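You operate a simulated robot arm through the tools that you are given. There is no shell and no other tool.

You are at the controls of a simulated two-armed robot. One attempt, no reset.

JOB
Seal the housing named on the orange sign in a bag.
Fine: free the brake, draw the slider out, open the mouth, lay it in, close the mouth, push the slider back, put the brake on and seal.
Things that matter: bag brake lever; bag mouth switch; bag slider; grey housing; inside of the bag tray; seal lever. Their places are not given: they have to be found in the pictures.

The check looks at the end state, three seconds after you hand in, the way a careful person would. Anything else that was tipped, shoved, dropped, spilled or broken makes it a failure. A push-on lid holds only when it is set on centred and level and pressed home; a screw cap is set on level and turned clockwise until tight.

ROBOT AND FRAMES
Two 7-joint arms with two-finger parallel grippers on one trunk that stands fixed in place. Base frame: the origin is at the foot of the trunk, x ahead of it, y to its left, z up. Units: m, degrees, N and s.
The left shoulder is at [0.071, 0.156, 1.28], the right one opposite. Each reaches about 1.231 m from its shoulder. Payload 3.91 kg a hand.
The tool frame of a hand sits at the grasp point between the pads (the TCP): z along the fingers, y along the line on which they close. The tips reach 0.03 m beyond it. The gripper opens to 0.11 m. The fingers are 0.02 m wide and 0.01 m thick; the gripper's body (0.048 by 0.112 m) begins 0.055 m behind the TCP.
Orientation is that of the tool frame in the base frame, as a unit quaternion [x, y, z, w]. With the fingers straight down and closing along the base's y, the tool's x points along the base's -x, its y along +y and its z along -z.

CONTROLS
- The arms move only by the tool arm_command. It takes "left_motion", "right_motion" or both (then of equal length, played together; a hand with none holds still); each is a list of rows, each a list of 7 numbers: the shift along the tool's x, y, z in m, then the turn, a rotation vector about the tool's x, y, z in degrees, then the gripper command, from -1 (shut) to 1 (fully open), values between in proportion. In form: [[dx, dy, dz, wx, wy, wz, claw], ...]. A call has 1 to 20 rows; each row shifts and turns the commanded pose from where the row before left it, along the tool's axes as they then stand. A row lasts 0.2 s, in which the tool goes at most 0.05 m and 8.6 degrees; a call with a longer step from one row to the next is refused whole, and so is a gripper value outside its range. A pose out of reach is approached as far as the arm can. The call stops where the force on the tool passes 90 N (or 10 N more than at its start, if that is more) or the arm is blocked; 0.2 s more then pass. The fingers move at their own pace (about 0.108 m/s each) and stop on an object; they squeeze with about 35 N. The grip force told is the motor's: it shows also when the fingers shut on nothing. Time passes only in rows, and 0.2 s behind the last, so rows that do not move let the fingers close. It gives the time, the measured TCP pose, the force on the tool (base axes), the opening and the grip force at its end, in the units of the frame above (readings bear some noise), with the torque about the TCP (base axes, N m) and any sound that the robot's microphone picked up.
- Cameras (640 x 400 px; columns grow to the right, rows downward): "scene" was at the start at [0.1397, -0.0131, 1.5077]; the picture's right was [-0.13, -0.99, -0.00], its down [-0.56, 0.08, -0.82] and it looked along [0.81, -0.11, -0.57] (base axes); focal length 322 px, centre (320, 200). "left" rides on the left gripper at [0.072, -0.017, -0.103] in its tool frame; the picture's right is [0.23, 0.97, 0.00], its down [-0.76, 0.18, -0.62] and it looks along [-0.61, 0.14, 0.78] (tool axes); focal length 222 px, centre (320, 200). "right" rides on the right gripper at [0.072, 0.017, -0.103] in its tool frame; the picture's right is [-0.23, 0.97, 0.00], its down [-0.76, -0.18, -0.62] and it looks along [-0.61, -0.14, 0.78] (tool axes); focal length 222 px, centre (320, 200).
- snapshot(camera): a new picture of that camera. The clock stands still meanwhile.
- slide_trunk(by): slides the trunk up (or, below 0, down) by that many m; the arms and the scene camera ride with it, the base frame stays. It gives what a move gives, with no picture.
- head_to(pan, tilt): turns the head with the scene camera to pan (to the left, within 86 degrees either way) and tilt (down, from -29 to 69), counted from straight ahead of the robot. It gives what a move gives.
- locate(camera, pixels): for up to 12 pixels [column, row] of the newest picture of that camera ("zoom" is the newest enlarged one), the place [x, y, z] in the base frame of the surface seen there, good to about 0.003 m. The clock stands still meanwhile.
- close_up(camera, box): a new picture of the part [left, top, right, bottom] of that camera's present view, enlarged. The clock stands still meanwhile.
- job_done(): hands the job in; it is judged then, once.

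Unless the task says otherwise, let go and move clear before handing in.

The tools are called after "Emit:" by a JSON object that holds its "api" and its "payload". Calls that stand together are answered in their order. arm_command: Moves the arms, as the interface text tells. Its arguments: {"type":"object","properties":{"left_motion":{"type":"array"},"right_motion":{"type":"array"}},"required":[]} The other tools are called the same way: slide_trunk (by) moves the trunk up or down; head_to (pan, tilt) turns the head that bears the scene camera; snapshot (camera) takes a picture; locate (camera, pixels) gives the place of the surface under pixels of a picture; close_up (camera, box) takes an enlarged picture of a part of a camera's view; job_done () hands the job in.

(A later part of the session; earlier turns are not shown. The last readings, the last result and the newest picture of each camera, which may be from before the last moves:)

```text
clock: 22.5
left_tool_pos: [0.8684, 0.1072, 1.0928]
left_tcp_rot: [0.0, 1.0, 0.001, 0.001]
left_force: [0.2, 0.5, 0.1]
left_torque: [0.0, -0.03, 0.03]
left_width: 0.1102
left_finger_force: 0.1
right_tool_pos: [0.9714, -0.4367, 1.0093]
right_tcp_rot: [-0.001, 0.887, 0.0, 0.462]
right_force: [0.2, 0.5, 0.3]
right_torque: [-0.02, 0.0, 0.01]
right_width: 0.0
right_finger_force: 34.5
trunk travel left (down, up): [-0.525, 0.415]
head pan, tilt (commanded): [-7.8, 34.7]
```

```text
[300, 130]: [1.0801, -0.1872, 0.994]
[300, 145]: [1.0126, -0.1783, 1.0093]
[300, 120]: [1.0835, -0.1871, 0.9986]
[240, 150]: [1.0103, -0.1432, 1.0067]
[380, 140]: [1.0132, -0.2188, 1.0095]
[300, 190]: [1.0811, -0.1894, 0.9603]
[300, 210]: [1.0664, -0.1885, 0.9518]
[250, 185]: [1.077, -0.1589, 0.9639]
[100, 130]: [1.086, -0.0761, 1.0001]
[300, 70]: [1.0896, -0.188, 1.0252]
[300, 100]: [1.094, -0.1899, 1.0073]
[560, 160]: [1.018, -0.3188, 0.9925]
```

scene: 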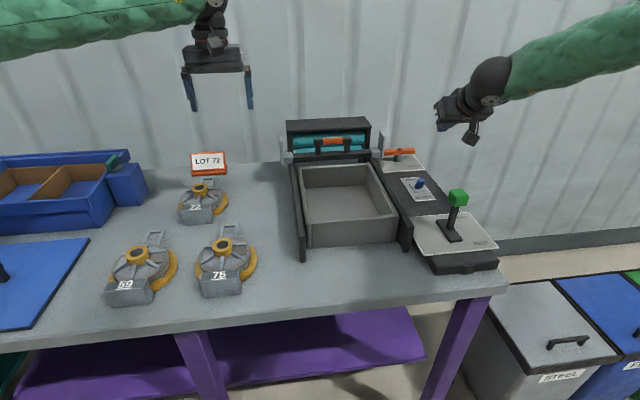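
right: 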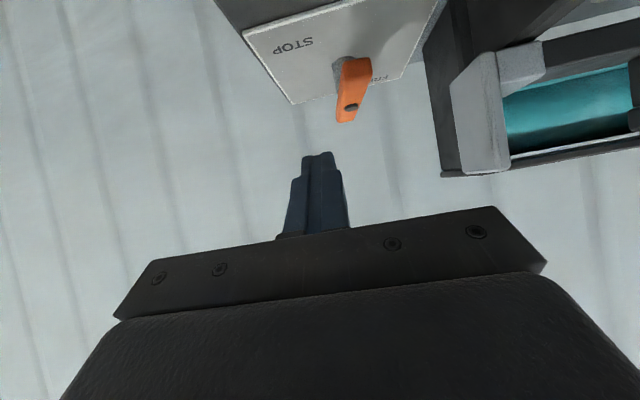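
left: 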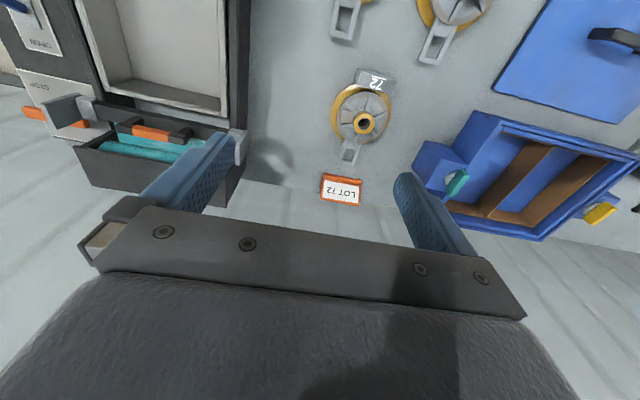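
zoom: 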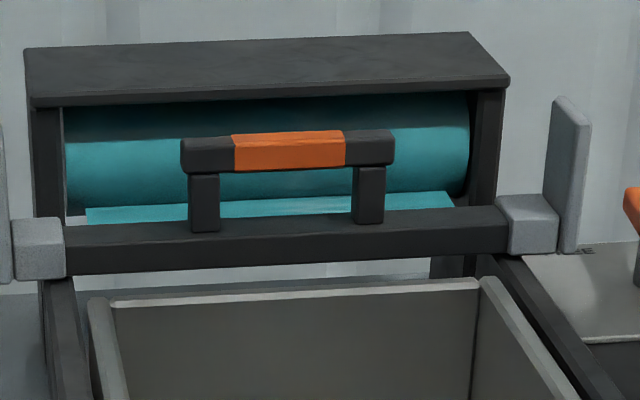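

The handle's front face is at x≈1.011, z≈0.993–1.012, centred near y=-0.17. I'll move the right hand back and up, roll it 90° so the fingers close fore-and-aft, and pitch it to 25° so it can grip the handle.

Emit:
{"api": "arm_command", "payload": {"right_motion": [[-0.0076, 0.031, -0.0298, 0, 0, 0, -1], [-0.0076, 0.031, -0.0298, 0, 0, 0, -1], [-0.0076, 0.031, -0.0298, 0, 0, 0, -1], [-0.0076, 0.031, -0.0298, 0, 0, 0, -1], [-0.0076, 0.031, -0.0298, 0, 0, 0, -0.27], [-0.0076, 0.031, -0.0298, 0, 0, 0, -0.27], [0, 0, 0, 0, 0, 8.2, -0.27], [0, 0, 0, 0, 0, 8.2, -0.27], [0, 0, 0, 0, 0, 8.2, -0.27], [0, 0, 0, 0, 0, 8.2, -0.27], [0, 0, 0, 0, 0, 8.2, -0.27], [0, 0, 0, 0, 0, 8.2, -0.27], [0, 0, 0, 0, 0, 8.2, -0.27], [0, 0, 0, 0, 0, 8.2, -0.27], [0, 0, 0, 0, 0, 8.2, -0.27], [0, 0, 0, 0, 0, 8.2, -0.27], [0, 0, 0, 0, 0, 8.0, -0.27]]}}

Emit:
{"api": "arm_command", "payload": {"right_motion": [[0, 0, 0, 7.5, 0, 0, -0.27], [0, 0, 0, 7.5, 0, 0, -0.27], [0, 0, 0, 7.5, 0, 0, -0.27], [0, 0, 0, 7.5, 0, 0, -0.27]]}}

Emit:
{"api": "snapshot", "payload": {"camera": "right"}}

Emit:
{"api": "snapshot", "payload": {"camera": "scene"}}

```text
clock: 26.1
left_tool_pos: [0.8695, 0.1068, 1.0903]
left_tcp_rot: [0.0, 1.0, 0.0, -0.001]
left_force: [0.6, -0.5, 0.4]
left_torque: [0.02, -0.02, -0.02]
left_width: 0.11
left_finger_force: 0.1
right_tool_pos: [0.8522, -0.2557, 1.1499]
right_tcp_rot: [0.629, 0.626, 0.327, 0.325]
right_force: [-0.3, 0.0, -0.3]
right_torque: [-0.01, 0.03, 0.0]
right_width: 0.0402
right_finger_force: 0.0
trunk travel left (down, up): [-0.525, 0.415]
head pan, tilt (commanded): [-7.8, 34.7]
```

```text
clock: 27.1
left_tool_pos: [0.8702, 0.106, 1.0913]
left_tcp_rot: [0.0, 1.0, 0.0, -0.001]
left_force: [0.2, 0.3, 0.1]
left_torque: [-0.01, -0.02, 0.03]
left_width: 0.1099
left_finger_force: 0.1
right_tool_pos: [0.8541, -0.2543, 1.149]
right_tcp_rot: [0.69, 0.691, 0.151, 0.151]
right_force: [-0.5, 0.8, -0.5]
right_torque: [-0.01, 0.02, 0.02]
right_width: 0.0402
right_finger_force: 0.1
trunk travel left (down, up): [-0.525, 0.415]
head pan, tilt (commanded): [-7.8, 34.7]
```

```text
taken
```

right: 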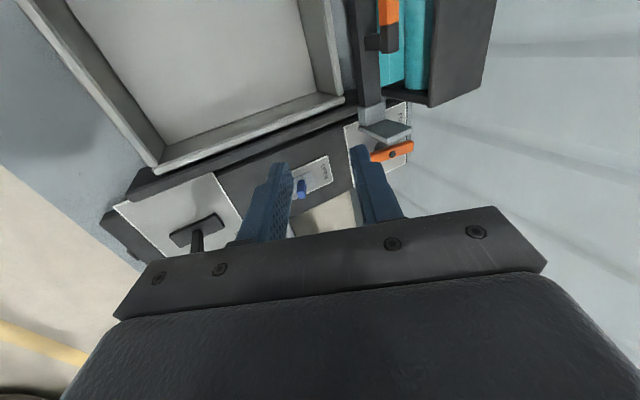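

```text
taken
```

scene: 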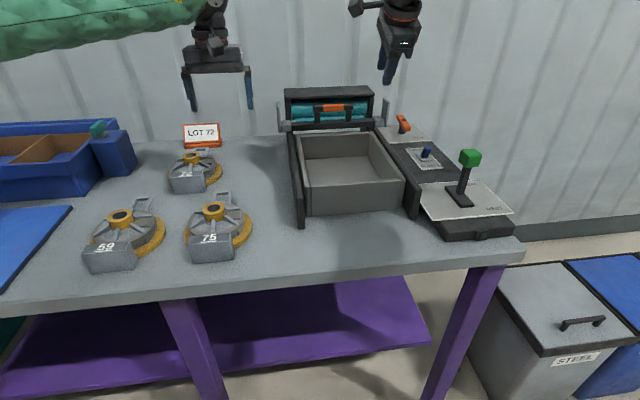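

The hand has the fore-and-aft grip pose, q≈[0.69,0.69,0.15,0.15]. I'll move to a stand-off 7 cm back from the handle along the finger axis.

Emit:
{"api": "arm_command", "payload": {"right_motion": [[0.0211, 0.0222, 0.0324, 0, 0, 0, -0.27], [0.0211, 0.0222, 0.0324, 0, 0, 0, -0.27], [0.0211, 0.0222, 0.0324, 0, 0, 0, -0.27], [0.0211, 0.0222, 0.0324, 0, 0, 0, -0.27], [0, 0, 0, 0, 0, 0, -0.27]]}}

Emit:
{"api": "snapshot", "payload": {"camera": "right"}}

Emit:
{"api": "close_up", "payload": {"camera": "scene", "box": [270, 40, 430, 160]}}

Emit:
{"api": "snapshot", "payload": {"camera": "left"}}

```text
clock: 28.3
left_tool_pos: [0.8694, 0.1072, 1.0912]
left_tcp_rot: [-0.001, 1.0, 0.0, 0.001]
left_force: [-0.2, 0.7, 0.3]
left_torque: [0.01, -0.01, 0.02]
left_width: 0.1099
left_finger_force: 0.1
right_tool_pos: [0.9678, -0.1846, 1.0773]
right_tcp_rot: [0.69, 0.691, 0.154, 0.153]
right_force: [0.0, 0.4, 0.0]
right_torque: [-0.02, 0.01, -0.02]
right_width: 0.0401
right_finger_force: 0.0
right hand out of reach, approached as far as the arm can: row 4
trunk travel left (down, up): [-0.525, 0.415]
head pan, tilt (commanded): [-7.8, 34.7]
```

```text
taken
```

right: 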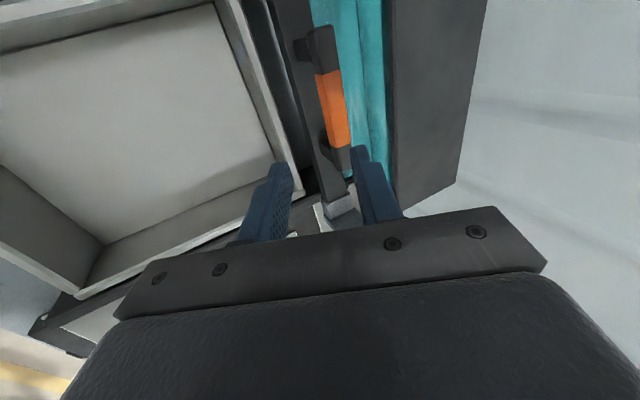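

```text
3.33 times, centred on (350, 100) of scene
```

zoom: 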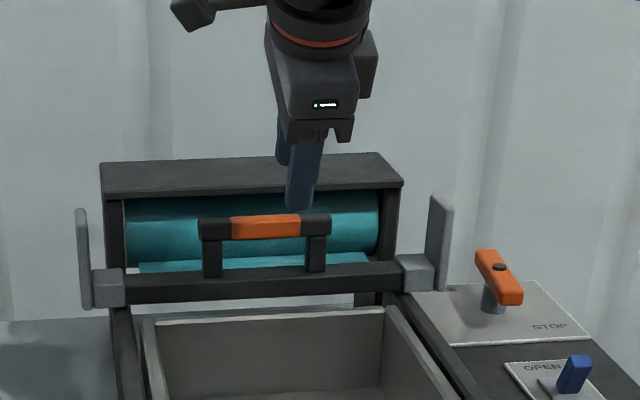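

```text
taken
```

left: 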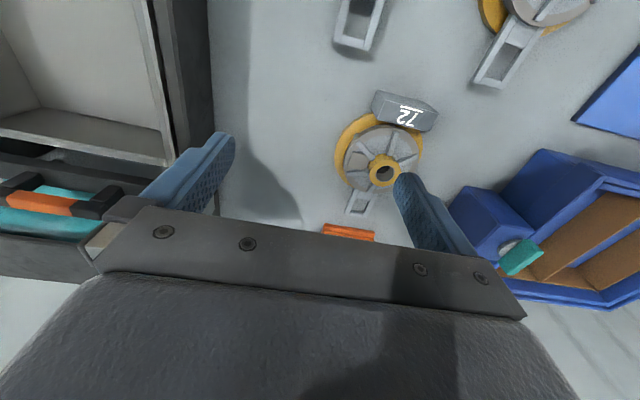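

Row 4 stopped short at x=0.968, so this roll at 25° pitch has a limited reach. A steeper 50° pitch puts the wrist further back and still straddles the handle, with one finger behind its top edge and one below its front. I'll pitch to 50° and line up.

Emit:
{"api": "arm_command", "payload": {"right_motion": [[0, 0, 0, -8.4, 0, 0, -0.3], [0, 0, 0, -8.3, 0, 0, -0.3], [0, 0, 0, -8.3, 0, 0, -0.3], [0, 0, 0, 0, 0, 0, -0.3]]}}

Emit:
{"api": "arm_command", "payload": {"right_motion": [[0.0146, -0.0115, 0.0096, 0, 0, 0, -0.3], [0, -0.0115, 0.0097, 0, 0, 0, -0.3], [0, 0, 0, 0, 0, 0, -0.3]]}}

Emit:
{"api": "snapshot", "payload": {"camera": "right"}}

Emit:
{"api": "close_up", "payload": {"camera": "scene", "box": [270, 40, 430, 160]}}

Emit:
{"api": "close_up", "payload": {"camera": "left", "box": [0, 100, 240, 260]}}

```text
clock: 29.3
left_tool_pos: [0.8693, 0.1077, 1.0908]
left_tcp_rot: [0.0, 1.0, 0.001, -0.001]
left_force: [0.6, 0.0, -0.7]
left_torque: [0.0, -0.01, 0.03]
left_width: 0.11
left_finger_force: 0.0
right_tool_pos: [0.9697, -0.1846, 1.0765]
right_tcp_rot: [0.641, 0.641, 0.299, 0.298]
right_force: [-0.3, 0.2, 0.9]
right_torque: [0.01, 0.01, 0.0]
right_width: 0.0385
right_finger_force: 0.0
trunk travel left (down, up): [-0.525, 0.415]
head pan, tilt (commanded): [-7.8, 34.7]
```

```text
clock: 30.1
left_tool_pos: [0.8693, 0.1077, 1.0907]
left_tcp_rot: [-0.001, 1.0, 0.0, 0.0]
left_force: [0.1, -0.4, -0.3]
left_torque: [0.02, -0.01, -0.01]
left_width: 0.1098
left_finger_force: 0.0
right_tool_pos: [0.9667, -0.1712, 1.0437]
right_tcp_rot: [0.64, 0.641, 0.299, 0.299]
right_force: [0.1, 0.0, 0.2]
right_torque: [0.0, 0.0, -0.01]
right_width: 0.0384
right_finger_force: 0.1
trunk travel left (down, up): [-0.525, 0.415]
head pan, tilt (commanded): [-7.8, 34.7]
```

```text
taken
```

right: 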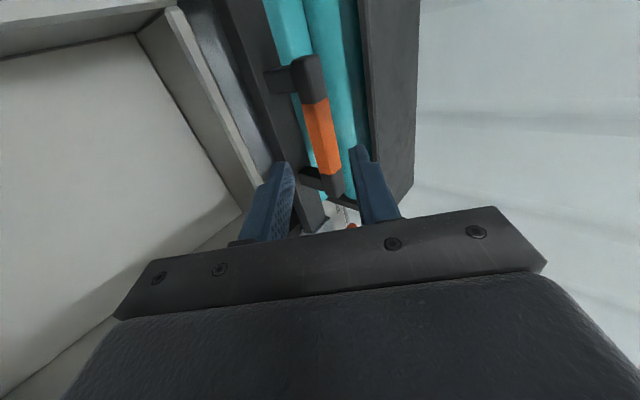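

```text
3.33 times, centred on (350, 100) of scene
```

zoom: 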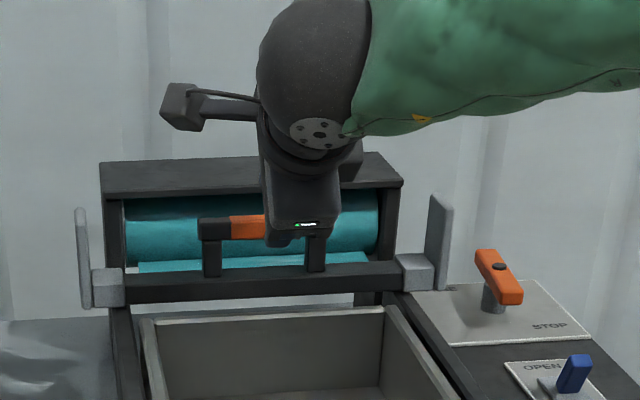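

```text
2.50 times, centred on (120, 180) of left
```

zoom: 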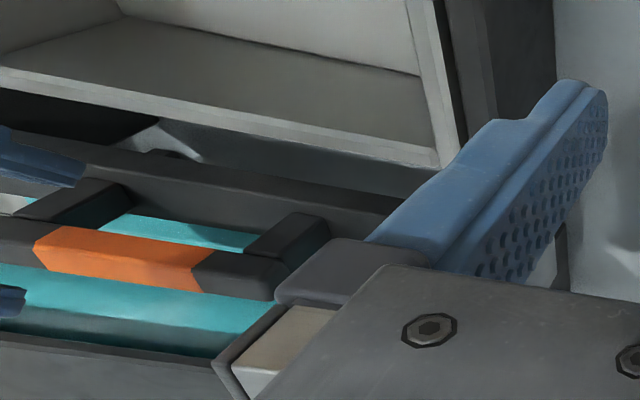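

The open fingers straddle the handle line in the right view, near (320,140). I'll check the handle's depth from the left camera before advancing.

Emit:
{"api": "locate", "payload": {"camera": "zoom", "pixels": [[120, 235], [120, 250], [120, 265], [120, 280], [240, 275], [90, 195], [290, 230], [250, 200], [150, 300], [45, 180], [10, 300], [150, 225]]}}

Emit:
{"api": "locate", "payload": {"camera": "right", "pixels": [[318, 140], [310, 75], [283, 190], [360, 165], [330, 180]]}}

```text
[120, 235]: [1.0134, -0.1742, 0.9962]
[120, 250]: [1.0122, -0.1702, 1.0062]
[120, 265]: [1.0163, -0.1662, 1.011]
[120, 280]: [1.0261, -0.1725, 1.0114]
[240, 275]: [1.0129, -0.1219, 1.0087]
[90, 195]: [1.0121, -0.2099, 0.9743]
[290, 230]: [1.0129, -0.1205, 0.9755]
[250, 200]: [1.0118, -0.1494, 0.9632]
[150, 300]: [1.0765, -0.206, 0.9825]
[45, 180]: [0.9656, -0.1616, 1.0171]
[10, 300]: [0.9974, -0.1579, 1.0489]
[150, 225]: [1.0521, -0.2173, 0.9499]
```

```text
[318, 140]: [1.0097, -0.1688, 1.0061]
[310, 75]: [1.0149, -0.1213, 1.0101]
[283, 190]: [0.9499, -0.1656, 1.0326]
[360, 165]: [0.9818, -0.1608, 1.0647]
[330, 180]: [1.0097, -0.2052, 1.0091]
```

The handle spans x≈1.012–1.028 and z≈0.993–1.011, as estimated. I'll advance 6 cm along the finger axis and then close on it.

Emit:
{"api": "arm_command", "payload": {"right_motion": [[0, 0, 0.02, 0, 0, 0, -0.3], [0, 0, 0.02, 0, 0, 0, -0.3], [0, 0, 0.018, 0, 0, 0, -0.3], [0, 0, 0, 0, 0, 0, -0.3]]}}

Emit:
{"api": "snapshot", "payload": {"camera": "right"}}

Emit:
{"api": "close_up", "payload": {"camera": "left", "box": [0, 100, 240, 260]}}

```text
clock: 31.1
left_tool_pos: [0.8683, 0.107, 1.0907]
left_tcp_rot: [0.0, 1.0, 0.001, 0.0]
left_force: [-0.4, -1.2, 0.1]
left_torque: [-0.01, -0.02, -0.02]
left_width: 0.1097
left_finger_force: 0.0
right_tool_pos: [1.0072, -0.1772, 1.0078]
right_tcp_rot: [0.64, 0.642, 0.299, 0.298]
right_force: [-0.1, 0.6, -0.2]
right_torque: [0.01, 0.0, 0.02]
right_width: 0.0385
right_finger_force: 0.0
right hand out of reach, approached as far as the arm can: row 3
trunk travel left (down, up): [-0.525, 0.415]
head pan, tilt (commanded): [-7.8, 34.7]
```

```text
taken
```

right: 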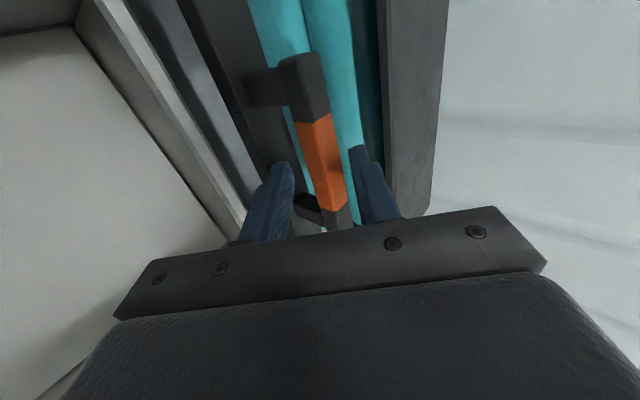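

```text
2.50 times, centred on (120, 180) of left
```

zoom: 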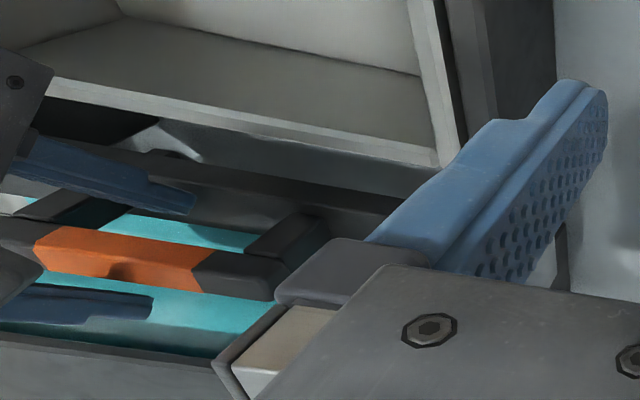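

The fingers straddle the handle with their tips about 1.5 cm past its centre. I'll close on it.

Emit:
{"api": "arm_command", "payload": {"right_motion": [[0, 0, 0, 0, 0, 0, -1], [0, 0, 0, 0, 0, 0, -1], [0, 0, 0, 0, 0, 0, -1]]}}

Emit:
{"api": "snapshot", "payload": {"camera": "right"}}

```text
clock: 31.9
left_tool_pos: [0.8687, 0.1081, 1.0908]
left_tcp_rot: [0.0, 1.0, 0.0, 0.0]
left_force: [-0.7, -0.3, -0.9]
left_torque: [0.03, 0.01, 0.02]
left_width: 0.1101
left_finger_force: 0.1
right_tool_pos: [1.0061, -0.1768, 1.0122]
right_tcp_rot: [0.64, 0.64, 0.301, 0.299]
right_force: [1.5, -0.4, 12.7]
right_torque: [0.18, -0.32, 0.32]
right_width: 0.022
right_finger_force: 45.1
trunk travel left (down, up): [-0.525, 0.415]
head pan, tilt (commanded): [-7.8, 34.7]
```

```text
taken
```

right: 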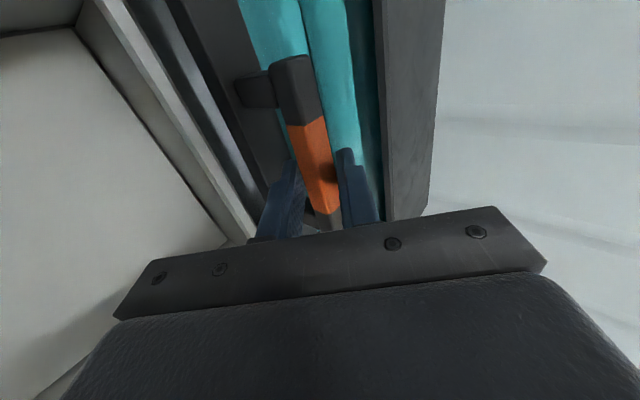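

The grip on the handle is firm, with width 0.022 and 45 N. I'll pull the slider 8 cm toward the robot first and look.

Emit:
{"api": "arm_command", "payload": {"right_motion": [[0, -0.0041, -0.0096, 0, 0, 0, -1], [0, -0.0129, -0.0153, 0, 0, 0, -1], [0, -0.0129, -0.0153, 0, 0, 0, -1], [0, -0.0129, -0.0153, 0, 0, 0, -1], [0, -0.0064, -0.0077, 0, 0, 0, -1]]}}

Emit:
{"api": "snapshot", "payload": {"camera": "scene"}}

Emit:
{"api": "snapshot", "payload": {"camera": "left"}}

```text
clock: 33.1
left_tool_pos: [0.8697, 0.1086, 1.0908]
left_tcp_rot: [-0.001, 1.0, -0.001, -0.001]
left_force: [0.7, 0.3, -0.7]
left_torque: [0.0, 0.0, -0.03]
left_width: 0.1101
left_finger_force: 0.1
right_tool_pos: [0.9263, -0.1767, 1.0113]
right_tcp_rot: [0.642, 0.64, 0.299, 0.299]
right_force: [1.0, -0.5, 9.1]
right_torque: [-0.6, -0.24, -0.59]
right_width: 0.022
right_finger_force: 45.1
trunk travel left (down, up): [-0.525, 0.415]
head pan, tilt (commanded): [-7.8, 34.7]
```

```text
taken
```

scene: 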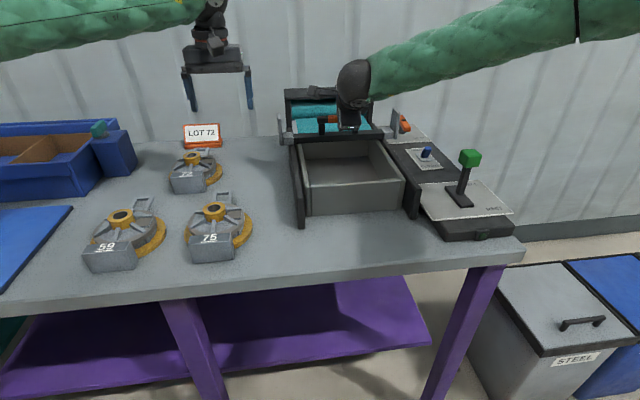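

```text
taken
```

left: 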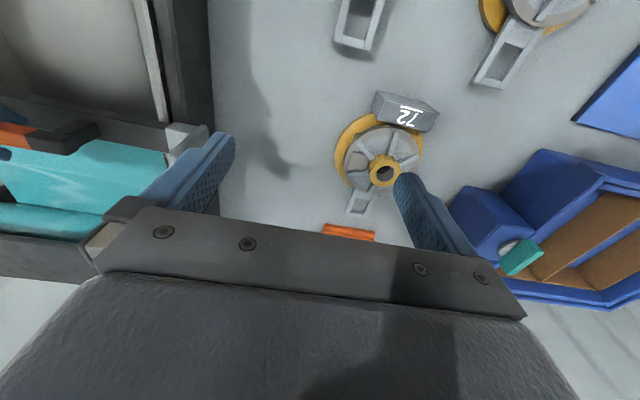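

The slider is following freely, with force near zero, and draws teal film out behind it. I'll keep pulling, watching for the end stop.

Emit:
{"api": "arm_command", "payload": {"right_motion": [[0, -0.0129, -0.0153, 0, 0, 0, -1], [0, -0.0129, -0.0153, 0, 0, 0, -1], [0, -0.0129, -0.0153, 0, 0, 0, -1], [0, -0.0129, -0.0153, 0, 0, 0, -1], [0, -0.0129, -0.0153, 0, 0, 0, -1], [0, -0.0129, -0.0153, 0, 0, 0, -1]]}}

Emit:
{"api": "snapshot", "payload": {"camera": "scene"}}

```text
clock: 34.5
left_tool_pos: [0.8677, 0.1062, 1.0923]
left_tcp_rot: [0.0, 1.0, 0.0, 0.0]
left_force: [0.4, -0.4, -0.1]
left_torque: [-0.01, -0.03, -0.05]
left_width: 0.1099
left_finger_force: 0.1
right_tool_pos: [0.8042, -0.1769, 1.0106]
right_tcp_rot: [0.641, 0.64, 0.3, 0.3]
right_force: [-1.1, -15.1, 12.4]
right_torque: [-0.65, -0.04, 0.73]
right_width: 0.0219
right_finger_force: 45.2
trunk travel left (down, up): [-0.525, 0.415]
head pan, tilt (commanded): [-7.8, 34.7]
```

```text
taken
```

scene: 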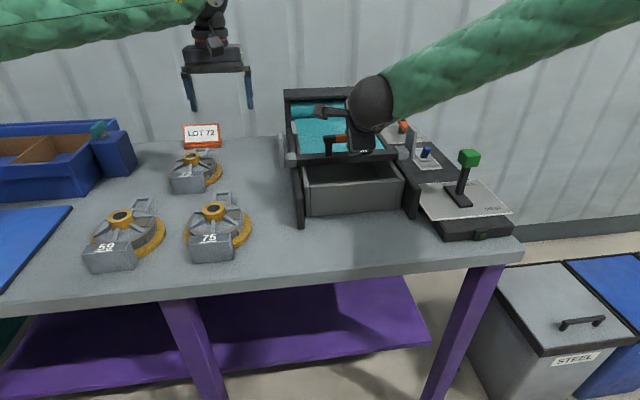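

The slider is at about x≈0.82 and still moving, with a small side force of -15 N in y. I'll ease y slightly and continue.

Emit:
{"api": "arm_command", "payload": {"right_motion": [[-0.001, -0.0129, -0.0153, 0, 0, 0, -1], [-0.001, -0.0129, -0.0153, 0, 0, 0, -1], [0, -0.0129, -0.0153, 0, 0, 0, -1], [0, -0.0129, -0.0153, 0, 0, 0, -1]]}}

Emit:
{"api": "snapshot", "payload": {"camera": "scene"}}

```text
clock: 35.5
left_tool_pos: [0.8681, 0.1084, 1.0929]
left_tcp_rot: [-0.001, 1.0, 0.0, 0.0]
left_force: [1.1, 0.6, 0.7]
left_torque: [-0.05, 0.01, 0.0]
left_width: 0.1101
left_finger_force: 0.0
right_tool_pos: [0.7246, -0.1762, 1.0123]
right_tcp_rot: [0.64, 0.641, 0.301, 0.298]
right_force: [-1.0, -1.8, 19.1]
right_torque: [1.06, -0.36, -0.19]
right_width: 0.0219
right_finger_force: 45.1
trunk travel left (down, up): [-0.525, 0.415]
head pan, tilt (commanded): [-7.8, 34.7]
```

```text
taken
```

scene: 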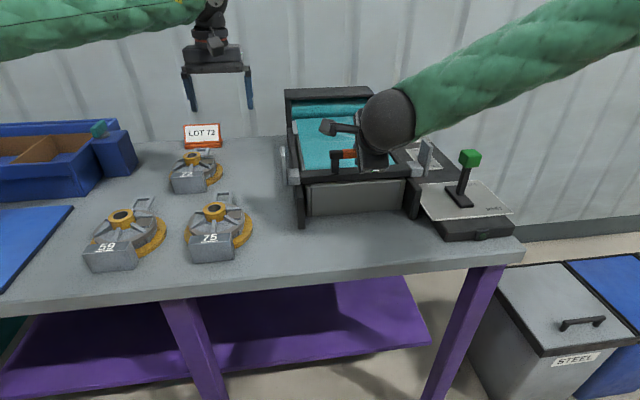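

The slider is at x≈0.74 and the film now covers most of the tray. I'll continue in smaller steps to find the end stop.

Emit:
{"api": "arm_command", "payload": {"right_motion": [[0, -0.0064, -0.0077, 0, 0, 0, -1], [0, -0.0064, -0.0077, 0, 0, 0, -1], [0, -0.0064, -0.0077, 0, 0, 0, -1], [0, 0, 0, 0, 0, 0, -1]]}}

Emit:
{"api": "close_up", "payload": {"camera": "scene", "box": [260, 70, 530, 250]}}

```text
clock: 36.5
left_tool_pos: [0.8698, 0.1074, 1.0893]
left_tcp_rot: [-0.001, 1.0, -0.001, -0.001]
left_force: [0.0, 0.4, -0.2]
left_torque: [0.0, -0.02, 0.01]
left_width: 0.1099
left_finger_force: 0.1
right_tool_pos: [0.698, -0.1772, 1.0106]
right_tcp_rot: [0.64, 0.641, 0.299, 0.298]
right_force: [16.8, 18.9, 10.2]
right_torque: [1.35, -0.35, 0.17]
right_width: 0.0217
right_finger_force: 45.2
trunk travel left (down, up): [-0.525, 0.415]
head pan, tilt (commanded): [-7.8, 34.7]
```

```text
2.22 times, centred on (395, 160) of scene
```

zoom: 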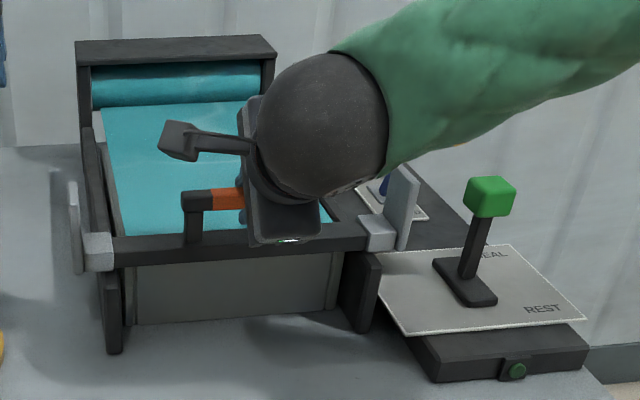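

An x force of 16.8 N suggests the end stop is close. I'll pull a further 1 cm to confirm.

Emit:
{"api": "arm_command", "payload": {"right_motion": [[0, -0.0045, -0.0054, 0, 0, 0, -1], [0, 0, 0, 0, 0, 0, -1], [0, 0, 0, 0, 0, 0, -1]]}}

```text
clock: 37.3
left_tool_pos: [0.8717, 0.1082, 1.0881]
left_tcp_rot: [0.0, 1.0, -0.002, -0.002]
left_force: [0.9, 0.8, -0.2]
left_torque: [0.01, -0.05, -0.05]
left_width: 0.1102
left_finger_force: 0.0
right_tool_pos: [0.6959, -0.1778, 1.0123]
right_tcp_rot: [0.642, 0.639, 0.299, 0.301]
right_force: [69.0, 9.0, 34.8]
right_torque: [-0.79, -0.9, 0.63]
right_width: 0.022
right_finger_force: 45.4
trunk travel left (down, up): [-0.525, 0.415]
head pan, tilt (commanded): [-7.8, 34.7]
```

69 N at no further travel confirms the end stop. I'll relax the pull, open the fingers and back off along the finger axis.

Emit:
{"api": "arm_command", "payload": {"right_motion": [[0, 0.0045, 0.0054, 0, 0, 0, -1], [0, 0, 0, 0, 0, 0, -0.25], [0, 0, 0, 0, 0, 0, -0.25], [0, 0, -0.02, 0, 0, 0, -0.25], [0, 0, -0.04, 0, 0, 0, -0.25], [0, 0, -0.04, 0, 0, 0, -0.25]]}}

Emit:
{"api": "snapshot", "payload": {"camera": "scene"}}

Emit:
{"api": "snapshot", "payload": {"camera": "right"}}

```text
clock: 38.7
left_tool_pos: [0.8683, 0.108, 1.0915]
left_tcp_rot: [-0.001, 1.0, 0.0, 0.0]
left_force: [-0.3, 0.0, -0.1]
left_torque: [-0.02, 0.02, 0.02]
left_width: 0.1102
left_finger_force: 0.1
right_tool_pos: [0.6207, -0.1768, 1.074]
right_tcp_rot: [0.64, 0.642, 0.299, 0.299]
right_force: [0.1, 0.9, -0.4]
right_torque: [0.0, -0.01, 0.0]
right_width: 0.0411
right_finger_force: 0.1
trunk travel left (down, up): [-0.525, 0.415]
head pan, tilt (commanded): [-7.8, 34.7]
```

```text
taken
```

scene: 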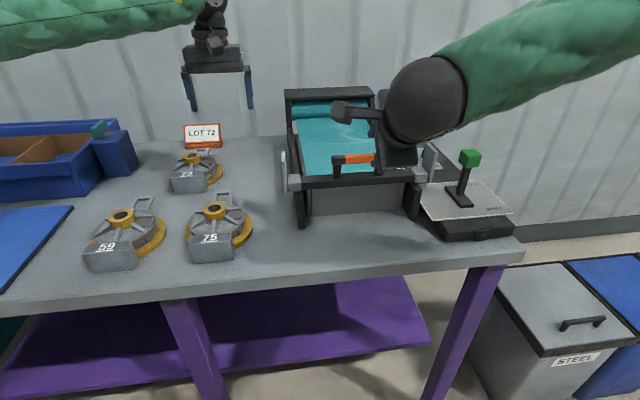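

```text
taken
```

right: 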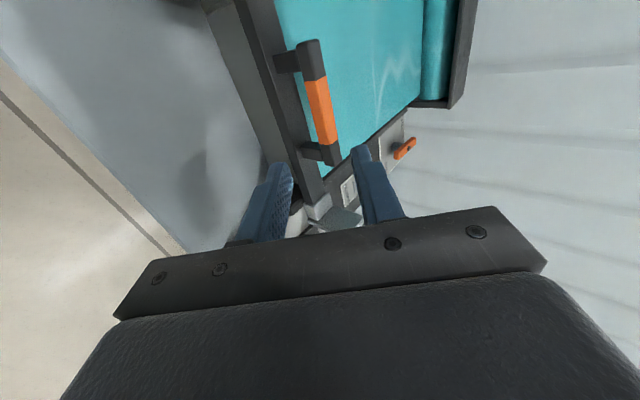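

The slider stays drawn out and the film lies over the tray. Next is the mouth switch, so I'll lift the right hand clear and turn it back to vertical with closed fingers.

Emit:
{"api": "arm_command", "payload": {"right_motion": [[-0.035, 0.023, -0.0193, 0, 0, 0, -0.25], [-0.035, 0.023, -0.0193, 0, 0, 0, -0.25], [-0.035, 0.023, -0.0193, 0, 0, 0, -1], [-0.035, 0.023, -0.0193, 0, 0, 0, -1], [-0.035, 0.023, -0.0193, 0, 0, 0, -1], [0, 0, 0, 0, 0, -8.2, -1], [0, 0, 0, 0, 0, -8.2, -1], [0, 0, 0, 0, 0, -8.2, -1], [0, 0, 0, 0, 0, -8.2, -1], [0, 0, 0, 0, 0, -8.2, -1], [0, 0, 0, 0, 0, -8.2, -1], [0, 0, 0, 0, 0, -8.2, -1], [0, 0, 0, 0, 0, -8.2, -1], [0, 0, 0, 0, 0, -8.2, -1], [0, 0, 0, 0, 0, -8.2, -1], [0, 0, 0, 0, 0, -8.0, -1]]}}

Emit:
{"api": "arm_command", "payload": {"right_motion": [[0, 0, 0, 0, 8.4, 0, -1], [0, 0, 0, 0, 8.4, 0, -1], [0, 0, 0, 0, 8.3, 0, -1], [0, 0, 0, 0, 8.3, 0, -1], [0, 0, 0, 0, 8.3, 0, -1], [0, 0, 0, 0, 8.3, 0, -1]]}}

Emit:
{"api": "snapshot", "payload": {"camera": "scene"}}

Emit:
{"api": "snapshot", "payload": {"camera": "right"}}

```text
clock: 42.1
left_tool_pos: [0.8683, 0.108, 1.0901]
left_tcp_rot: [0.0, 1.0, 0.0, 0.0]
left_force: [0.3, 0.1, -0.8]
left_torque: [-0.01, 0.03, -0.01]
left_width: 0.1098
left_finger_force: 0.0
right_tool_pos: [0.6208, -0.3523, 1.2243]
right_tcp_rot: [-0.001, 0.907, 0.0, 0.422]
right_force: [-0.1, -0.1, -0.9]
right_torque: [0.02, -0.02, 0.01]
right_width: 0.0001
right_finger_force: 34.8
trunk travel left (down, up): [-0.525, 0.415]
head pan, tilt (commanded): [-7.8, 34.7]
```

```text
clock: 43.5
left_tool_pos: [0.8708, 0.1074, 1.0906]
left_tcp_rot: [0.0, 1.0, 0.0, -0.001]
left_force: [0.2, 0.5, 0.0]
left_torque: [0.0, 0.0, 0.05]
left_width: 0.11
left_finger_force: 0.1
right_tool_pos: [0.6223, -0.353, 1.225]
right_tcp_rot: [0.0, 1.0, 0.0, -0.001]
right_force: [-0.1, 0.2, -0.2]
right_torque: [-0.01, 0.01, 0.01]
right_width: 0.0
right_finger_force: 34.8
trunk travel left (down, up): [-0.525, 0.415]
head pan, tilt (commanded): [-7.8, 34.7]
```

```text
taken
```

scene: 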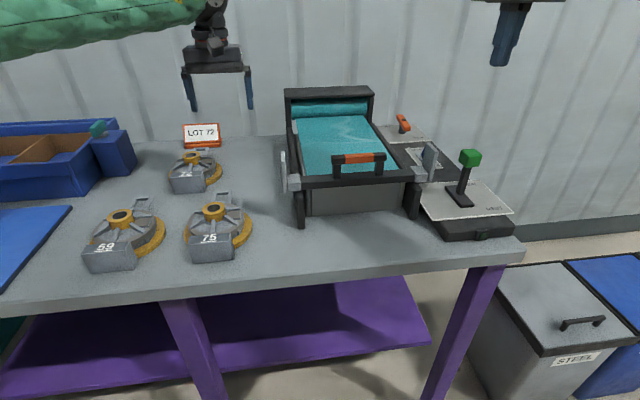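

```text
taken
```

right: 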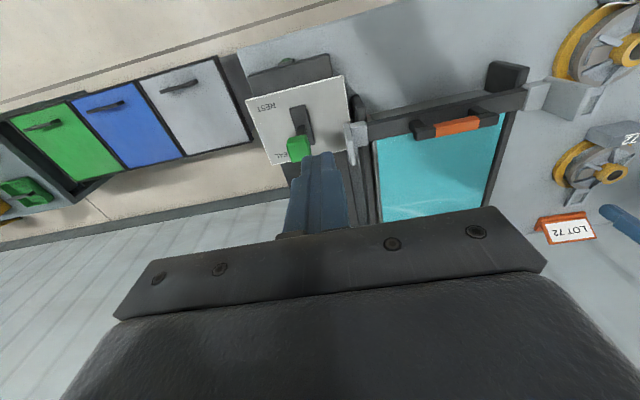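

The slider now sits at the front and the switch is uncovered. I'll carry the closed right hand over the seal lever to just in front of the blue switch, still high.

Emit:
{"api": "arm_command", "payload": {"right_motion": [[-0.0436, -0.01, 0, 0, 0, 0, -1], [-0.0436, -0.01, 0, 0, 0, 0, -1], [-0.0436, -0.01, 0, 0, 0, 0, -1], [-0.0436, -0.01, 0, 0, 0, 0, -1], [-0.0436, -0.01, 0, 0, 0, 0, -1], [0, 0, 0.045, 0, 0, 0, -1], [0, 0, 0.045, 0, 0, 0, -1], [0, 0, 0.045, 0, 0, 0, -1]]}}

Emit:
{"api": "snapshot", "payload": {"camera": "right"}}

Emit:
{"api": "close_up", "payload": {"camera": "scene", "box": [370, 60, 530, 180]}}

```text
clock: 45.3
left_tool_pos: [0.871, 0.1068, 1.0909]
left_tcp_rot: [0.0, 1.0, -0.001, 0.0]
left_force: [0.5, 0.0, 1.2]
left_torque: [-0.02, 0.03, -0.01]
left_width: 0.1102
left_finger_force: 0.0
right_tool_pos: [0.8432, -0.4004, 1.0872]
right_tcp_rot: [-0.001, 1.0, 0.001, -0.001]
right_force: [-0.1, -0.1, -0.2]
right_torque: [0.01, 0.04, -0.03]
right_width: 0.0
right_finger_force: 35.3
trunk travel left (down, up): [-0.525, 0.415]
head pan, tilt (commanded): [-7.8, 34.7]
```

```text
taken
```

right: 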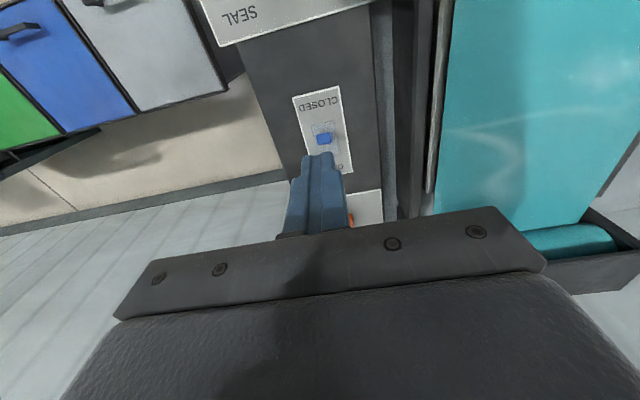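

```text
3.33 times, centred on (450, 120) of scene
```

zoom: 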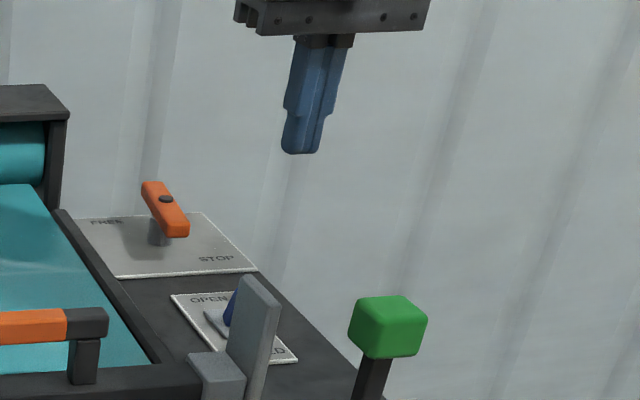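

The switch knob is at (324,137) in the right view. I'll locate it precisely.

Emit:
{"api": "close_up", "payload": {"camera": "right", "box": [280, 75, 370, 160]}}

Emit:
{"api": "locate", "payload": {"camera": "right", "pixels": [[324, 137], [324, 143], [323, 132], [312, 125], [336, 125], [330, 148], [320, 122]]}}

```text
4.71 times, centred on (325, 118) of right
```

zoom: 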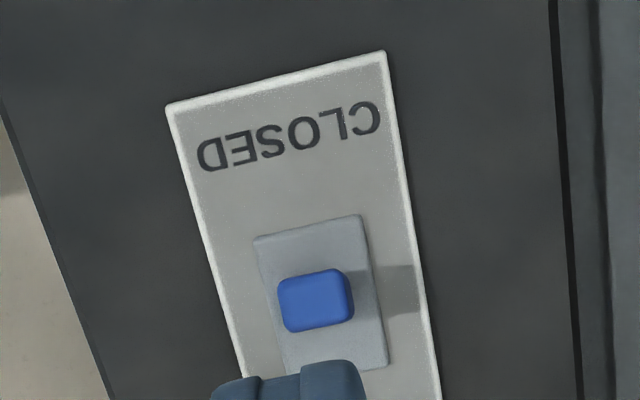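

```text
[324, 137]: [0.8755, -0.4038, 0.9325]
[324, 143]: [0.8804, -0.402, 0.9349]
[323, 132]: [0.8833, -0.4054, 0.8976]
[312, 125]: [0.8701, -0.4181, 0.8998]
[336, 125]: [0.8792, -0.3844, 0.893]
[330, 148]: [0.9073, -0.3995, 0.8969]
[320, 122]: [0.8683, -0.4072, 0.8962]
```

The knob top is at (0.877,-0.403,0.934), leaning to the CLOSED side. I'll lower the closed tip in front of it, then push it forward toward OPEN.

Emit:
{"api": "arm_command", "payload": {"right_motion": [[0, 0, 0.034, 0, 0, 0, -1], [0, 0, 0.034, 0, 0, 0, -1], [0, 0, 0.034, 0, 0, 0, -1], [0, 0, 0.034, 0, 0, 0, -1], [0, 0, 0, 0, 0, 0, -1]]}}

Emit:
{"api": "snapshot", "payload": {"camera": "right"}}

```text
clock: 46.5
left_tool_pos: [0.8687, 0.1073, 1.091]
left_tcp_rot: [0.001, 1.0, 0.0, -0.001]
left_force: [0.1, 0.2, -0.1]
left_torque: [0.0, 0.0, -0.01]
left_width: 0.1099
left_finger_force: 0.1
right_tool_pos: [0.8373, -0.4025, 0.9519]
right_tcp_rot: [0.0, 1.0, 0.0, 0.0]
right_force: [0.1, -0.4, 0.8]
right_torque: [-0.03, -0.04, 0.0]
right_width: 0.0001
right_finger_force: 35.4
trunk travel left (down, up): [-0.525, 0.415]
head pan, tilt (commanded): [-7.8, 34.7]
```

```text
taken
```

right: 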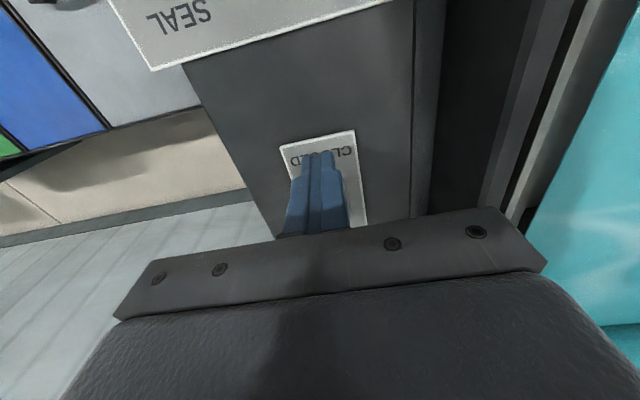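

Tip is at about (0.838,-0.403,0.922). Pushing forward in small steps now.

Emit:
{"api": "arm_command", "payload": {"right_motion": [[-0.012, 0, 0, 0, 0, 0, -1], [-0.01, 0, 0, 0, 0, 0, -1], [-0.01, 0, 0, 0, 0, 0, -1], [-0.01, 0, 0, 0, 0, 0, -1], [-0.008, 0, 0, 0, 0, 0, -1], [0, 0, 0, 0, 0, 0, -1]]}}

Emit:
{"api": "close_up", "payload": {"camera": "scene", "box": [280, 70, 520, 220]}}

```text
clock: 47.9
left_tool_pos: [0.8699, 0.1068, 1.091]
left_tcp_rot: [0.0, 1.0, 0.0, -0.001]
left_force: [0.6, 0.2, -0.1]
left_torque: [0.02, 0.0, -0.01]
left_width: 0.1101
left_finger_force: 0.2
right_tool_pos: [0.8891, -0.4015, 0.9541]
right_tcp_rot: [0.0, 1.0, 0.0, -0.001]
right_force: [-0.3, -0.1, -0.2]
right_torque: [-0.01, 0.0, 0.01]
right_width: 0.0002
right_finger_force: 35.0
trunk travel left (down, up): [-0.525, 0.415]
head pan, tilt (commanded): [-7.8, 34.7]
```

```text
2.67 times, centred on (400, 145) of scene
```

zoom: 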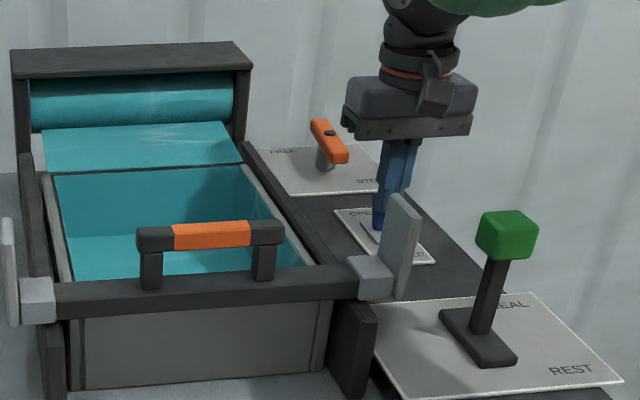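

The mouth has opened, with the film now lining the tray as an open bag. I'll lift the right hand clear and verify the switch.

Emit:
{"api": "arm_command", "payload": {"right_motion": [[0.01, 0, 0, 0, 0, 0, -1], [0.005, 0, -0.04, 0, 0, 0, -1], [0, 0, -0.045, 0, 0, 0, -1], [0, 0, -0.045, 0, 0, 0, -1], [0, 0, -0.045, 0, 0, 0, -1], [0, -0.04, 0, 0, 0, 0, -1], [0, -0.04, 0, 0, 0, 0, -1]]}}

Emit:
{"api": "snapshot", "payload": {"camera": "scene"}}

Emit:
{"api": "close_up", "payload": {"camera": "scene", "box": [270, 80, 530, 250]}}

Emit:
{"api": "snapshot", "payload": {"camera": "right"}}

```text
clock: 49.5
left_tool_pos: [0.8683, 0.1081, 1.0919]
left_tcp_rot: [-0.001, 1.0, 0.0, -0.001]
left_force: [-0.1, 0.1, -0.1]
left_torque: [0.0, -0.03, 0.0]
left_width: 0.1103
left_finger_force: 0.1
right_tool_pos: [0.8724, -0.4793, 1.1293]
right_tcp_rot: [-0.001, 1.0, 0.0, 0.0]
right_force: [-0.7, 0.0, 0.1]
right_torque: [0.0, 0.04, 0.05]
right_width: 0.0
right_finger_force: 34.9
trunk travel left (down, up): [-0.525, 0.415]
head pan, tilt (commanded): [-7.8, 34.7]
```

```text
taken
```

scene: 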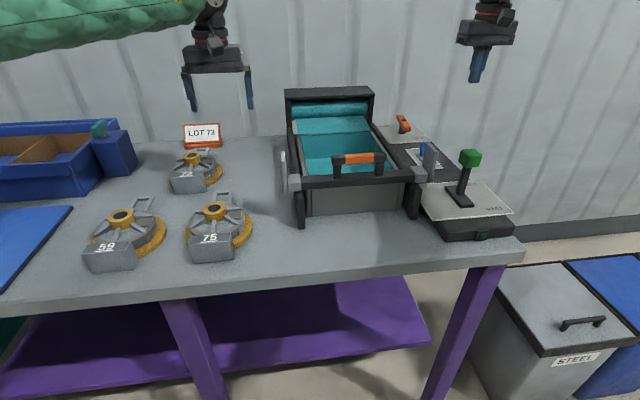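

```text
2.35 times, centred on (400, 165) of scene
```

zoom: 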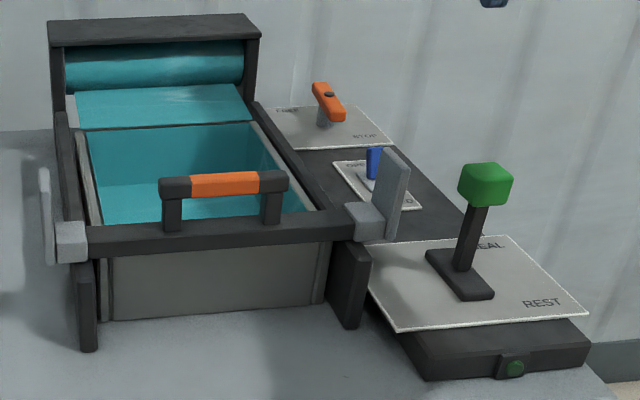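

```text
taken
```

right: 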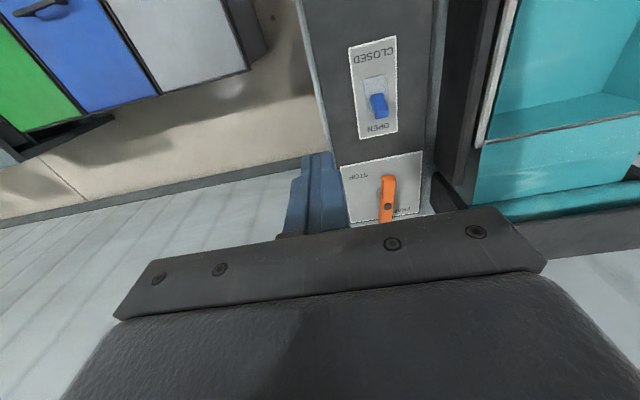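

The switch is on OPEN and the bag is open. I'll measure the bag opening and the floor inside the tray from the scene camera.

Emit:
{"api": "locate", "payload": {"camera": "scene", "pixels": [[320, 158], [320, 164], [306, 136], [368, 131], [340, 134], [303, 160], [380, 155], [375, 140], [325, 145], [300, 182], [395, 180], [345, 150]]}}

Emit:
{"api": "close_up", "payload": {"camera": "left", "box": [0, 0, 240, 160]}}

Emit:
{"api": "locate", "payload": {"camera": "left", "pixels": [[20, 20], [60, 60], [100, 110], [150, 120], [165, 140], [140, 20], [145, 60], [160, 100], [120, 130], [40, 105], [180, 60], [60, 10]]}}

```text
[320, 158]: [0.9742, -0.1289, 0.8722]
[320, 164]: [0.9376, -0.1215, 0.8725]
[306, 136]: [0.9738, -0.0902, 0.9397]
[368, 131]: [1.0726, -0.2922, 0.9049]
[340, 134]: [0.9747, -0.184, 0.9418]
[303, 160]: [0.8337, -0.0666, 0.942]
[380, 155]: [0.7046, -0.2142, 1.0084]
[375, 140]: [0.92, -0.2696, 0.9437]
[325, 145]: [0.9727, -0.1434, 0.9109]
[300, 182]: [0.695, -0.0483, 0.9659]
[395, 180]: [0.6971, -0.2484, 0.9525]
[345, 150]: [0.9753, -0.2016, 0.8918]
```

```text
2.50 times, centred on (120, 80) of left
```

zoom: 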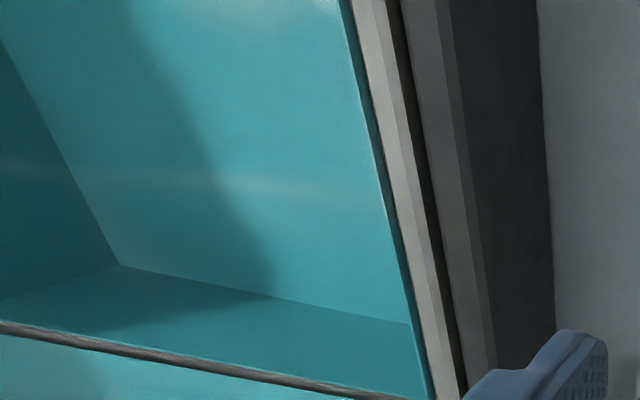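

```text
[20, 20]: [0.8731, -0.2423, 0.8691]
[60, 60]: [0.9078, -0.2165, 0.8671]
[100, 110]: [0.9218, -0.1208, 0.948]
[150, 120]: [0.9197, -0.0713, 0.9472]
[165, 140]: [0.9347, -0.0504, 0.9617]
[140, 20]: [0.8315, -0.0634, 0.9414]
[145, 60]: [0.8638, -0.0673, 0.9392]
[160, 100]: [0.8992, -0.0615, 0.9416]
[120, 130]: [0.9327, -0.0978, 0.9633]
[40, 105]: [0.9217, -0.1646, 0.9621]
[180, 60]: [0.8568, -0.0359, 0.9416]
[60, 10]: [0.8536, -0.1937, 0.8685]
```

Inside, the tray runs x≈0.735–0.974 and y≈-0.27 to -0.07, with its floor at 0.87 and its rim at 0.94. Housing 72 is about 0.21 m long, so it goes in unrotated. I'll bring the left hand to look straight at housing 72.

Emit:
{"api": "arm_command", "payload": {"left_motion": [[0.01, 0.038, -0.02, 0, 0, 0, 1], [0.01, 0.038, -0.02, 0, 0, 0, 1], [0.01, 0.038, -0.02, 0, 0, 0, 1]]}}

Emit:
{"api": "snapshot", "payload": {"camera": "left"}}

Emit:
{"api": "close_up", "payload": {"camera": "left", "box": [220, 20, 420, 200]}}

```text
clock: 50.3
left_tool_pos: [0.8435, 0.2234, 1.1449]
left_tcp_rot: [0.0, 1.0, 0.001, 0.0]
left_force: [-0.3, 1.1, 1.0]
left_torque: [0.0, 0.01, 0.02]
left_width: 0.1101
left_finger_force: 0.1
right_tool_pos: [0.8717, -0.4806, 1.1286]
right_tcp_rot: [0.001, 1.0, 0.0, 0.0]
right_force: [0.1, 0.8, -0.1]
right_torque: [0.0, 0.0, 0.03]
right_width: 0.0
right_finger_force: 34.5
trunk travel left (down, up): [-0.525, 0.415]
head pan, tilt (commanded): [-7.8, 34.7]
```

```text
taken
```

left: 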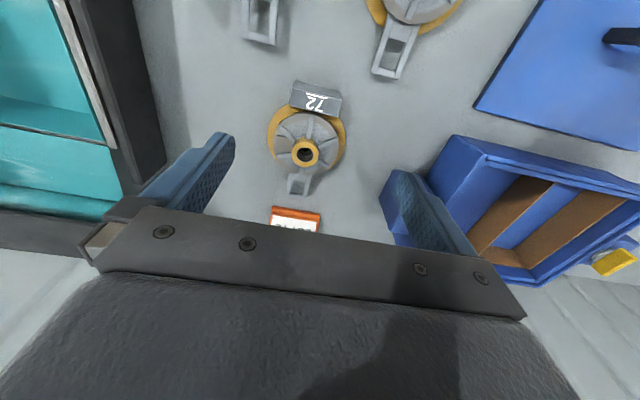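

```text
2.22 times, centred on (320, 110) of left
```

zoom: 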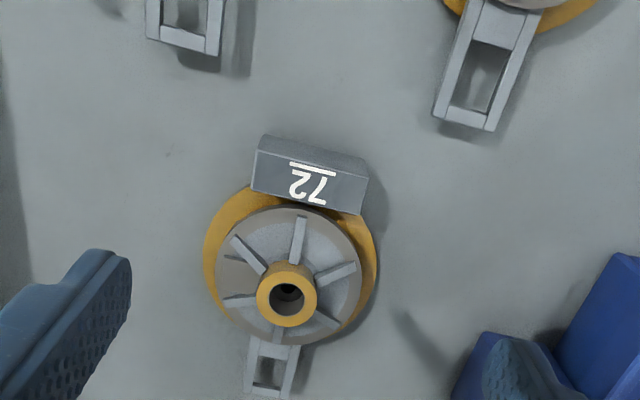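

Emit:
{"api": "locate", "payload": {"camera": "zoom", "pixels": [[287, 278], [308, 300], [266, 300], [288, 320], [222, 270], [360, 280], [210, 260], [373, 270], [270, 392], [262, 395], [283, 397], [310, 150]]}}

Emit:
{"api": "locate", "payload": {"camera": "zoom", "pixels": [[258, 190], [361, 207], [264, 140], [364, 165], [252, 345], [298, 350], [270, 345], [300, 235], [245, 245], [340, 272], [330, 250], [290, 215]]}}

Emit:
{"api": "close_up", "payload": {"camera": "left", "box": [255, 70, 355, 205]}}

```text
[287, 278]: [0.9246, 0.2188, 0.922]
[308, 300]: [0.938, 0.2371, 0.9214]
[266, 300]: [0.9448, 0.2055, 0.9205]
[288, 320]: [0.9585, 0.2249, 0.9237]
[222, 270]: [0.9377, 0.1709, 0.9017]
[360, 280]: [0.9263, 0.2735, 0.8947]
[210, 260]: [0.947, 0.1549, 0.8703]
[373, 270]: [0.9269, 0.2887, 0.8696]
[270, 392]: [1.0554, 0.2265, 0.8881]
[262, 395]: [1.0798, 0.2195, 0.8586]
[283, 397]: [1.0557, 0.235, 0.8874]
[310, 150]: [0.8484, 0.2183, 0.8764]
```

```text
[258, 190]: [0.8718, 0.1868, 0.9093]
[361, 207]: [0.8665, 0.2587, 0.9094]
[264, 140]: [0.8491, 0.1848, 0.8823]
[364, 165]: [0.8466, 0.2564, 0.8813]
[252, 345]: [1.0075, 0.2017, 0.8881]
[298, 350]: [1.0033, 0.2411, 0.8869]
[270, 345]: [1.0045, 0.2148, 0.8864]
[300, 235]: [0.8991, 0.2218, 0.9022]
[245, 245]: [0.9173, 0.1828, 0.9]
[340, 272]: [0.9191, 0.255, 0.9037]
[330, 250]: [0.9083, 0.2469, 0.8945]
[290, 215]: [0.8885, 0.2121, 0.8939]
```

```text
2.96 times, centred on (305, 138) of left
```

zoom: 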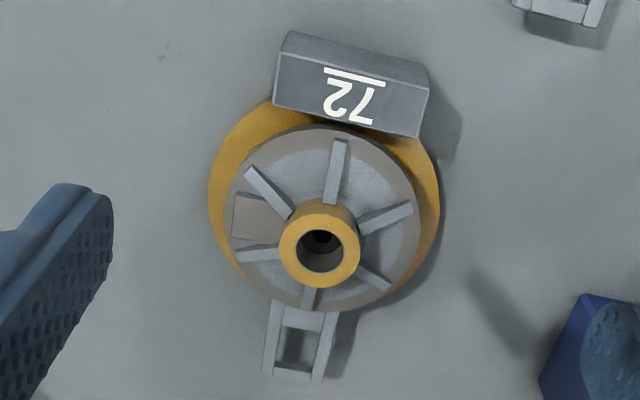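

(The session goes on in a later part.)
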